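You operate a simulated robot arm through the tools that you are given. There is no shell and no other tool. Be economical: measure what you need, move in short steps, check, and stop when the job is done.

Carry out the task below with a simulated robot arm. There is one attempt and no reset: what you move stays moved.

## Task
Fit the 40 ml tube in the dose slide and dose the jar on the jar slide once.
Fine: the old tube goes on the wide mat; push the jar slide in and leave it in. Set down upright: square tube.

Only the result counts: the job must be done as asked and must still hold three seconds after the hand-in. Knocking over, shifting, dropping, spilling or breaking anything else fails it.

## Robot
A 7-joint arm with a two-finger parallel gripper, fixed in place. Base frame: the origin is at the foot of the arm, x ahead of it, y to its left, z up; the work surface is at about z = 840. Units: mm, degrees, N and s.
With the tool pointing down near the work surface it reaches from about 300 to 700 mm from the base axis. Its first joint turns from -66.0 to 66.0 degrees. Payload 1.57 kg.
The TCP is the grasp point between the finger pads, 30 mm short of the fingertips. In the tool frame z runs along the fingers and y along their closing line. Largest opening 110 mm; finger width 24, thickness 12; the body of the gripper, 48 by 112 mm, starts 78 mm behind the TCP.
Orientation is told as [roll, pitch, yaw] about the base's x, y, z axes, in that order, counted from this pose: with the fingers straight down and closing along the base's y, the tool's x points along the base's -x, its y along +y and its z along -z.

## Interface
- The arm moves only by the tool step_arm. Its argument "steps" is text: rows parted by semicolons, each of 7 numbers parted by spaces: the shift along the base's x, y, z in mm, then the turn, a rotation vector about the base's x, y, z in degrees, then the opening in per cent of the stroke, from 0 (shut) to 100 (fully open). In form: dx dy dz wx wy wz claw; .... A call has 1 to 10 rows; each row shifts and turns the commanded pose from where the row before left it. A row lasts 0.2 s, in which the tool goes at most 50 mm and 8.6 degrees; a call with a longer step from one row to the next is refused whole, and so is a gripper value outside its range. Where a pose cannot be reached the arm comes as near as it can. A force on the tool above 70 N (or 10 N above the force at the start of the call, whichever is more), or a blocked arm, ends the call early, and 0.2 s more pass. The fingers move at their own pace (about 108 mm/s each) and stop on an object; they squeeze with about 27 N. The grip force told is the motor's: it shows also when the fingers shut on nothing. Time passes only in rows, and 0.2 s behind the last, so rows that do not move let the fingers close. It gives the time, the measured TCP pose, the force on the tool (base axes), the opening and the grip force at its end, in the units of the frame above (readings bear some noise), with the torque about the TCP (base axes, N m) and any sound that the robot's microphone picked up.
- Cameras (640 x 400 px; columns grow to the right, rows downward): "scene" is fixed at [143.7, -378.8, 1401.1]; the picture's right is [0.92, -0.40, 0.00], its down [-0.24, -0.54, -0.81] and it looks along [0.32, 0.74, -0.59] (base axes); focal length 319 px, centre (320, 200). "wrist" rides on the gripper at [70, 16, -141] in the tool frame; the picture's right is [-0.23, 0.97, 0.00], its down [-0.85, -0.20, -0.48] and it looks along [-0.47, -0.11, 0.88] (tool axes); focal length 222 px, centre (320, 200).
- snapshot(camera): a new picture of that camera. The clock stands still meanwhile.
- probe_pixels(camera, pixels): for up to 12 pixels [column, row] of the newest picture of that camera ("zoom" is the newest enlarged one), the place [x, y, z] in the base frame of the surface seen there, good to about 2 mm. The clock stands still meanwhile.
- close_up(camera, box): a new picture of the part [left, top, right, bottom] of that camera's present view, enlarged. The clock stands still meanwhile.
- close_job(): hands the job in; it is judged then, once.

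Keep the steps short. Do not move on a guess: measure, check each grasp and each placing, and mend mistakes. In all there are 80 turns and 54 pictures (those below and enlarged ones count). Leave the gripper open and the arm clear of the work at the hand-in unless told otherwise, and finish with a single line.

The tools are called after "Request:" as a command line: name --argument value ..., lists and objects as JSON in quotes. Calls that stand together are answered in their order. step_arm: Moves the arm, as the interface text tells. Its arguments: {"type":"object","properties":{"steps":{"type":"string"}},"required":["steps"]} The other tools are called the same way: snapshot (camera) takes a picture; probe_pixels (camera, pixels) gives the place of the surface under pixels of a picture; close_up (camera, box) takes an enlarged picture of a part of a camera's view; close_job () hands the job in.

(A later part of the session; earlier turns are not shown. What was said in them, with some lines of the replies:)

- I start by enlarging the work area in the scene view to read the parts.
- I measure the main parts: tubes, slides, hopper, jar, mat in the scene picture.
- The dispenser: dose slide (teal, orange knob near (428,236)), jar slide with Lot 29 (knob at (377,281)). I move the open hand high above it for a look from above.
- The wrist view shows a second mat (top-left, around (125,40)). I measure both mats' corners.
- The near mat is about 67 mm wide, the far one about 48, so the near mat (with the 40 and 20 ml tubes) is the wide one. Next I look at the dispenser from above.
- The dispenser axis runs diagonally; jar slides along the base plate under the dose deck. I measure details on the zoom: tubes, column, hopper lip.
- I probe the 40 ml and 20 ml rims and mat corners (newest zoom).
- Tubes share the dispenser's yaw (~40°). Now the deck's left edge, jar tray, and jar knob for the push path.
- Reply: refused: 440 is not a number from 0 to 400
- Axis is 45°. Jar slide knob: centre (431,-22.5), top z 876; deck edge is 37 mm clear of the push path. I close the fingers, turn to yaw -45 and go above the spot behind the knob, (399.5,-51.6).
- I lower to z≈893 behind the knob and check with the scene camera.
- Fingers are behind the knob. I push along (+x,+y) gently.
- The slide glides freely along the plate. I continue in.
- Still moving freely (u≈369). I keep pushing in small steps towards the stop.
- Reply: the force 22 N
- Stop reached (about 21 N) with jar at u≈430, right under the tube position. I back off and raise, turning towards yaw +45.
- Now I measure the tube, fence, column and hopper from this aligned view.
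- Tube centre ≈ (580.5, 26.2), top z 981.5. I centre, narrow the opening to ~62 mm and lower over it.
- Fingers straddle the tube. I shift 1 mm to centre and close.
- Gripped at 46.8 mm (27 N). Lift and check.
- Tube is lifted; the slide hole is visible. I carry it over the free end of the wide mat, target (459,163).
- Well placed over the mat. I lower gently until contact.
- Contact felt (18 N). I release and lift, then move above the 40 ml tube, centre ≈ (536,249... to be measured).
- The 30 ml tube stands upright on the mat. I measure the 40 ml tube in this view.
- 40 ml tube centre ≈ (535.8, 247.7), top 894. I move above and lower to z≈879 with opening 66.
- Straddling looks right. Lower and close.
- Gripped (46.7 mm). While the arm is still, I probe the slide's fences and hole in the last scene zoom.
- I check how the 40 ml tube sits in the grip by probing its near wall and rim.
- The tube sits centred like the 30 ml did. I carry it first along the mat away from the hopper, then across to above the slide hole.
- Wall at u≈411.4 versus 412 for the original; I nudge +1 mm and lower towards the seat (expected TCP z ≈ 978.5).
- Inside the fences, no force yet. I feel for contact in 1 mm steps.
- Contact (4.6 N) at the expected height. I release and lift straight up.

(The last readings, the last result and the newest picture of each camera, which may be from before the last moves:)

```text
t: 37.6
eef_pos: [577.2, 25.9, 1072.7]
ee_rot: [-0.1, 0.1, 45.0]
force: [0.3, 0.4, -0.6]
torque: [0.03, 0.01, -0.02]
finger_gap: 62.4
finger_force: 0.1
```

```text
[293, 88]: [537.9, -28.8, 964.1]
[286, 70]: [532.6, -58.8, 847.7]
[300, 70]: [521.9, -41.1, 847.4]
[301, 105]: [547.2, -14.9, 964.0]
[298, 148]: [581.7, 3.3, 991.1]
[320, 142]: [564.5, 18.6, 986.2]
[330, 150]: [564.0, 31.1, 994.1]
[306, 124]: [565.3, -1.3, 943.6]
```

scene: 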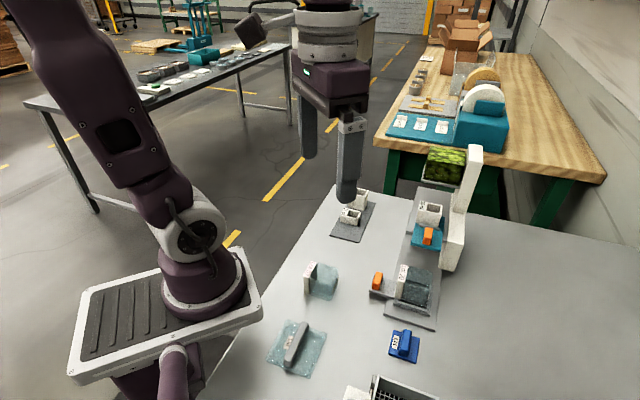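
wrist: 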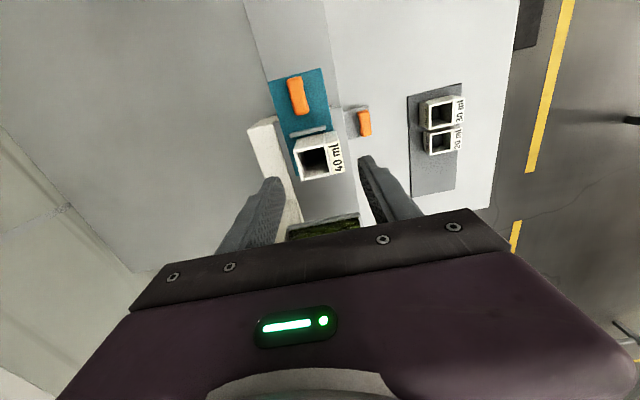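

The 40 ml tube is seated (top z 994). Before moving the slide I measure the hopper's extent.

Request:
close_up --camera "scene" --box '[390, 130, 490, 250]'

Request:
probe_pixels --camera "zoom" --pixels '[[230, 145], [250, 130], [270, 100], [245, 60], [350, 165], [400, 80], [300, 175], [420, 180], [265, 240], [330, 260]]'

```text
3.33 times, centred on (440, 190) of scene
```

zoom: 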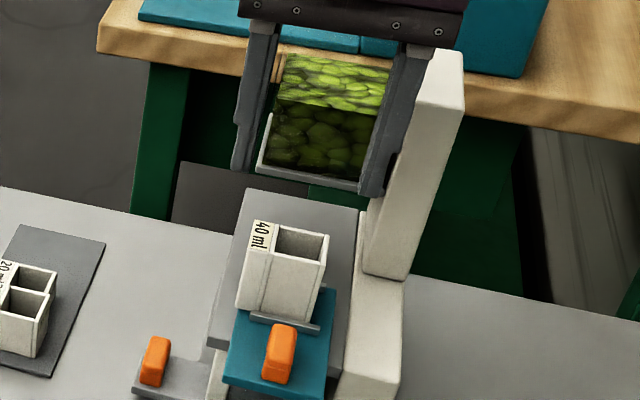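

```text
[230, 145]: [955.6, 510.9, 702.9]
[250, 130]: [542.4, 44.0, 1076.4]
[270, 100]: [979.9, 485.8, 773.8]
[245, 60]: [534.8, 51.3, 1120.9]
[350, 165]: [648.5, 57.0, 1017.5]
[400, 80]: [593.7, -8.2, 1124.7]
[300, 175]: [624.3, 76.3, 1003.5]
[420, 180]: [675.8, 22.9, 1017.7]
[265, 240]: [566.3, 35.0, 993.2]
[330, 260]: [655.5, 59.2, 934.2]
```

Hopper front is at u≈497; gripping the knob's rear half keeps the hand clear. I move above the knob with a narrower opening.

Request:
step_arm --steps "-22.5 -27.8 0 0 0 0 35;-22.5 -27.9 0 0 0 0 35;0 0 -40 0 0 0 35;0 0 -20 0 0 0 35;0 0 0 0 0 0 35"

Request:
snapshot --camera "wrist"

```text
t: 38.8
eef_pos: [533.1, -28.6, 1011.9]
ee_rot: [-0.1, 0.0, 45.0]
force: [-0.2, 0.3, 0.2]
torque: [-0.01, -0.01, 0.0]
finger_gap: 38.4
finger_force: 0.1
```

```text
13 pictures are left
```

wrist: 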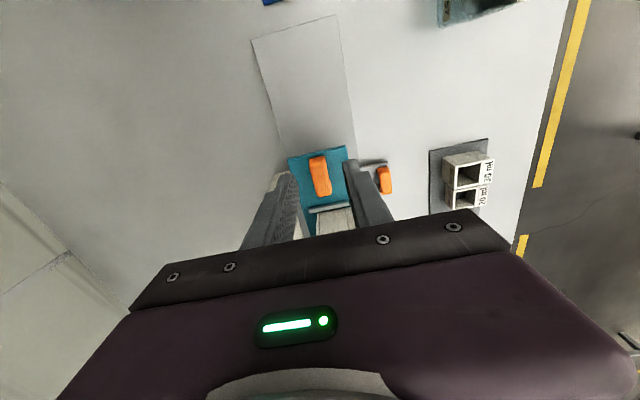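

Aligned. I lower to z≈978 and grip the knob.

Request:
step_arm --steps "1 -1 -15 0 0 0 35;0 0 -15 0 0 0 35;0 0 -4 0 0 0 35;0 0 0 0 0 0 20;0 0 0 0 0 0 5;0 0 0 0 0 0 5;0 0 0 0 0 0 5"

Request:
close_up --camera "scene" --box '[380, 170, 480, 270]'

```text
t: 40.4
eef_pos: [535.7, -30.6, 978.4]
ee_rot: [-0.1, 0.0, 44.9]
force: [2.8, -2.8, -4.6]
torque: [0.06, -0.19, 0.03]
finger_gap: 15.6
finger_force: 31.2
```

```text
4.00 times, centred on (430, 220) of scene
```

zoom: 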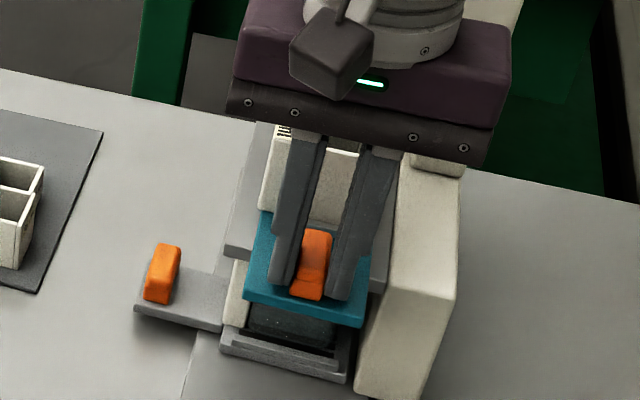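

Knob gripped (15.6 mm). I push the dose slide in gently.

Request:
step_arm --steps "4 4 0 0 0 0 5;5 5 0 0 0 0 5;6 6 0 0 0 0 5;6 6 0 0 0 0 5;6 6 0 0 0 0 5;6 6 0 0 0 0 5;0 0 0 0 0 0 5"

Request:
close_up --camera "scene" --box '[380, 140, 500, 270]'

```text
t: 42.0
eef_pos: [568.3, 3.4, 978.9]
ee_rot: [0.1, 0.1, 45.1]
force: [0.1, -0.2, 2.1]
torque: [-0.28, 0.27, -0.01]
finger_gap: 15.3
finger_force: 31.3
```

```text
3.08 times, centred on (440, 205) of scene
```

zoom: 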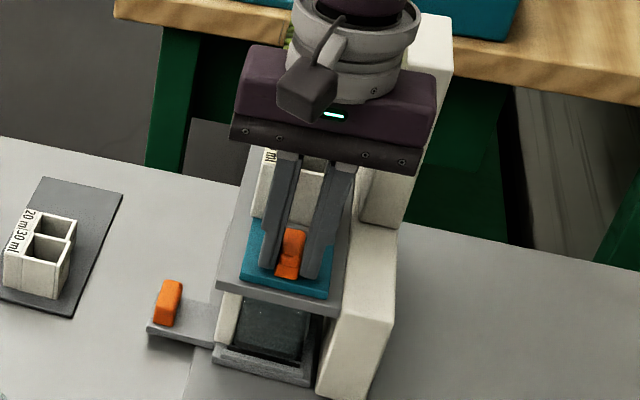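

Moving smoothly (47 mm in). Continue carefully.

Request:
step_arm --steps "5 5 0 0 0 0 5;5 5 0 0 0 0 5;5 5 0 0 0 0 5;5 5 0 0 0 0 5;4 4 0 0 0 0 5;0 0 0 0 0 0 5"

```text
t: 43.4
eef_pos: [592.9, 26.8, 978.4]
ee_rot: [0.0, -0.1, 45.1]
force: [-1.0, 3.2, 1.7]
torque: [-0.07, 0.13, -0.04]
finger_gap: 15.3
finger_force: 31.2
```

Request:
step_arm --steps "3 3 0 0 0 0 5;3 3 0 0 0 0 5;2 2 0 0 0 0 5;2 2 0 0 0 0 5;0 0 0 0 0 0 5"

```text
t: 44.6
eef_pos: [600.2, 34.3, 978.6]
ee_rot: [0.1, 0.2, 44.9]
force: [-16.3, -16.1, 2.6]
torque: [-0.39, 0.43, 0.05]
finger_gap: 15.8
finger_force: 31.7
```

Firm stop at 23 N, 92 mm travel. I hold a moment for filling and look.

Request:
step_arm --steps "0 0 0 0 0 0 5;0 0 0 0 0 0 5;0 0 0 0 0 0 5;0 0 0 0 0 0 5;0 0 0 0 0 0 5"

Request:
close_up --camera "scene" --box '[380, 130, 500, 270]'

Request:
snapshot --camera "wrist"

```text
t: 45.8
eef_pos: [601.4, 35.5, 977.8]
ee_rot: [0.1, 0.1, 44.9]
force: [-17.4, -25.7, -13.1]
torque: [-0.08, -0.54, 0.28]
finger_gap: 15.5
finger_force: 31.3
```

```text
2.86 times, centred on (440, 200) of scene
```

zoom: 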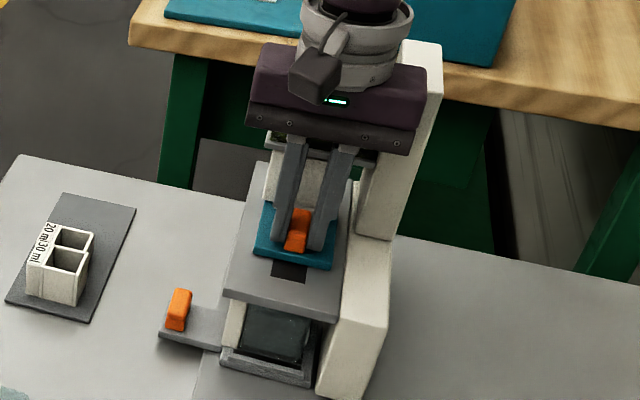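

```text
9 pictures are left
```

wrist: 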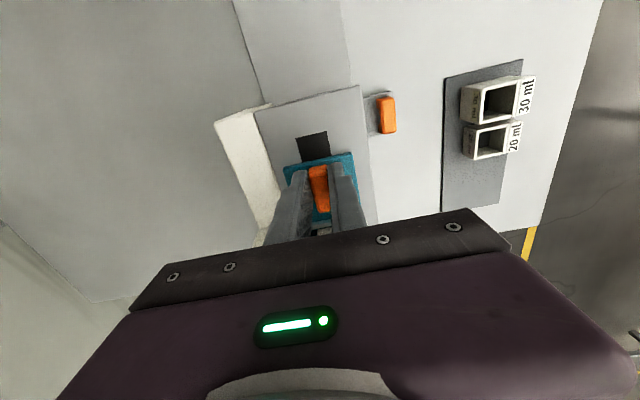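

The deck hole over the jar is visible, so the tube is under the hopper. Now I pull the slide back out.

Request:
step_arm --steps "-4 -4 0 0 0 0 5;-6 -6 0 0 0 0 5;-7 -7 0 0 0 0 5;-7 -7 0 0 0 0 5;-7 -7 0 0 0 0 5;-7 -7 0 0 0 0 5;-7 -7 0 0 0 0 5;-6 -6 0 0 0 0 5;-5 -5 0 0 0 0 5;0 0 0 0 0 0 5"

```text
t: 48.0
eef_pos: [546.0, -19.5, 978.3]
ee_rot: [0.0, 0.1, 45.0]
force: [-6.9, 5.7, 22.7]
torque: [0.32, 0.01, 0.0]
finger_gap: 15.9
finger_force: 31.3
```

Request:
step_arm --steps "-4 -4 0 0 0 0 5;-3 -3 0 0 0 0 5;-3 -3 0 0 0 0 5;-1 -1 0 0 0 0 5;0 0 0 0 0 0 5;0 0 0 0 0 0 5"

Request:
close_up --camera "scene" --box '[380, 150, 480, 270]'

```text
t: 49.4
eef_pos: [535.6, -29.7, 978.1]
ee_rot: [-0.1, -0.3, 45.0]
force: [19.8, 11.1, -2.1]
torque: [0.28, -0.45, -0.01]
finger_gap: 15.5
finger_force: 31.1
```

```text
3.33 times, centred on (430, 210) of scene
```

zoom: 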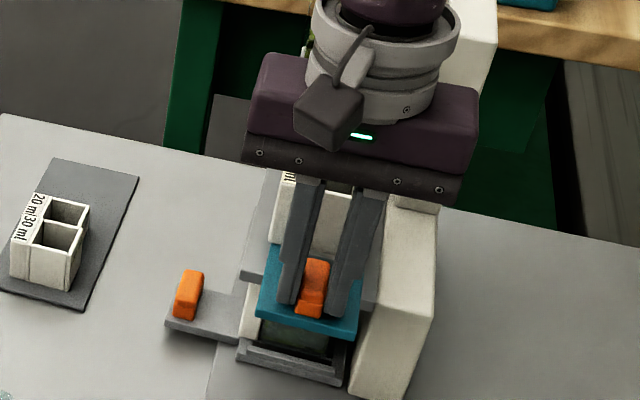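

Slide back at the outer stop. I release the knob, lift off and look.

Request:
step_arm --steps "0.7 0.7 0 0 0 0 5;0 0 0 0 0 0 30;0 0 0 0 0 0 35;0 0 20 0 0 0 35;0 0 40 0 0 0 35;0 0 45 0 0 0 35;-30 -30 0 0 0 0 35;-30 -30 0 0 0 0 60;0 0 0 0 0 0 100"

Request:
close_up --camera "scene" --box '[370, 150, 480, 280]'

Request:
snapshot --camera "wrist"

```text
t: 51.4
eef_pos: [476.3, -92.3, 1083.5]
ee_rot: [0.0, 0.1, 45.0]
force: [0.0, 0.0, -0.8]
torque: [-0.02, 0.0, 0.02]
finger_gap: 110.1
finger_force: 0.1
```

```text
3.08 times, centred on (425, 215) of scene
```

zoom: 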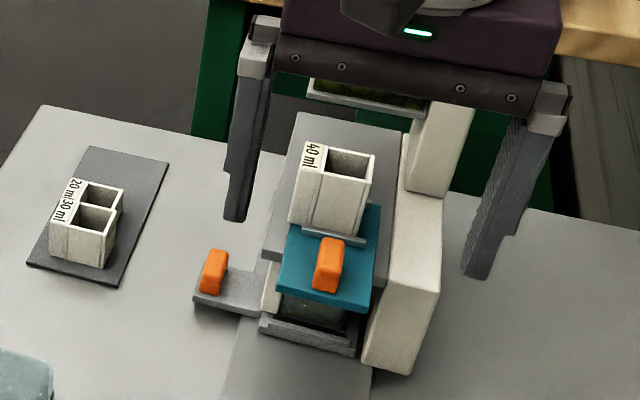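

```text
6 pictures are left
```

wrist: 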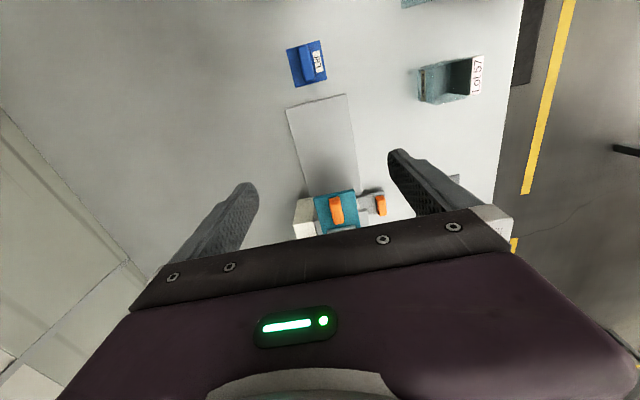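

The 40 ml tube is in place and looks empty. I zoom on the jar beneath to confirm the dose.

Request:
close_up --camera "scene" --box '[400, 225, 450, 270]'

Request:
close_up --camera "scene" --box '[410, 185, 450, 225]'

```text
8.89 times, centred on (425, 248) of scene
```

zoom: 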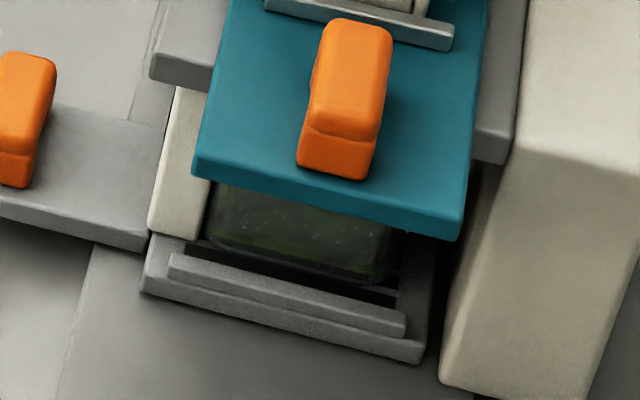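

```text
10.00 times, centred on (430, 205) of scene
```

zoom: 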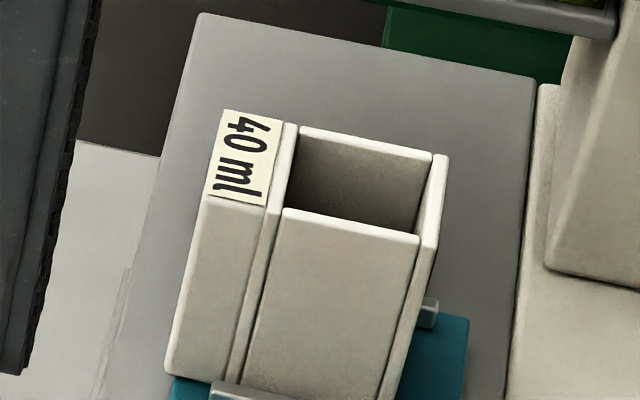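

The jar shows a green fill, and the tube is empty. I raise the open hand clear, then hand in.

Request:
step_arm --steps "-20 -20 40 0 0 0 100;-20 0 45 0 0 0 100;0 0 40 0 0 0 100;0 0 0 0 0 0 100"

Request:
close_up --camera "scene" --box '[260, 140, 500, 400]'

```text
t: 52.4
eef_pos: [435.6, -112.2, 1209.2]
ee_rot: [0.0, 0.0, 45.0]
force: [-0.3, -0.3, -0.5]
torque: [0.01, 0.01, 0.01]
finger_gap: 109.8
finger_force: 0.0
```

```text
1.54 times, centred on (380, 270) of scene
```

zoom: 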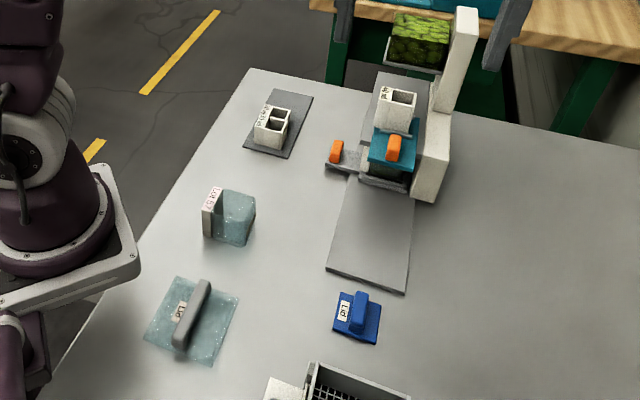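

Everything is in place and the arm is clear, so I hand in.

Request:
close_job

```text
The job is handed in.
```

I fitted the 40 ml tube, set the old 30 ml tube upright on the wide mat, pushed the jar slide in and left it in, and dosed the Lot 29 jar once; the jar shows a green fill.
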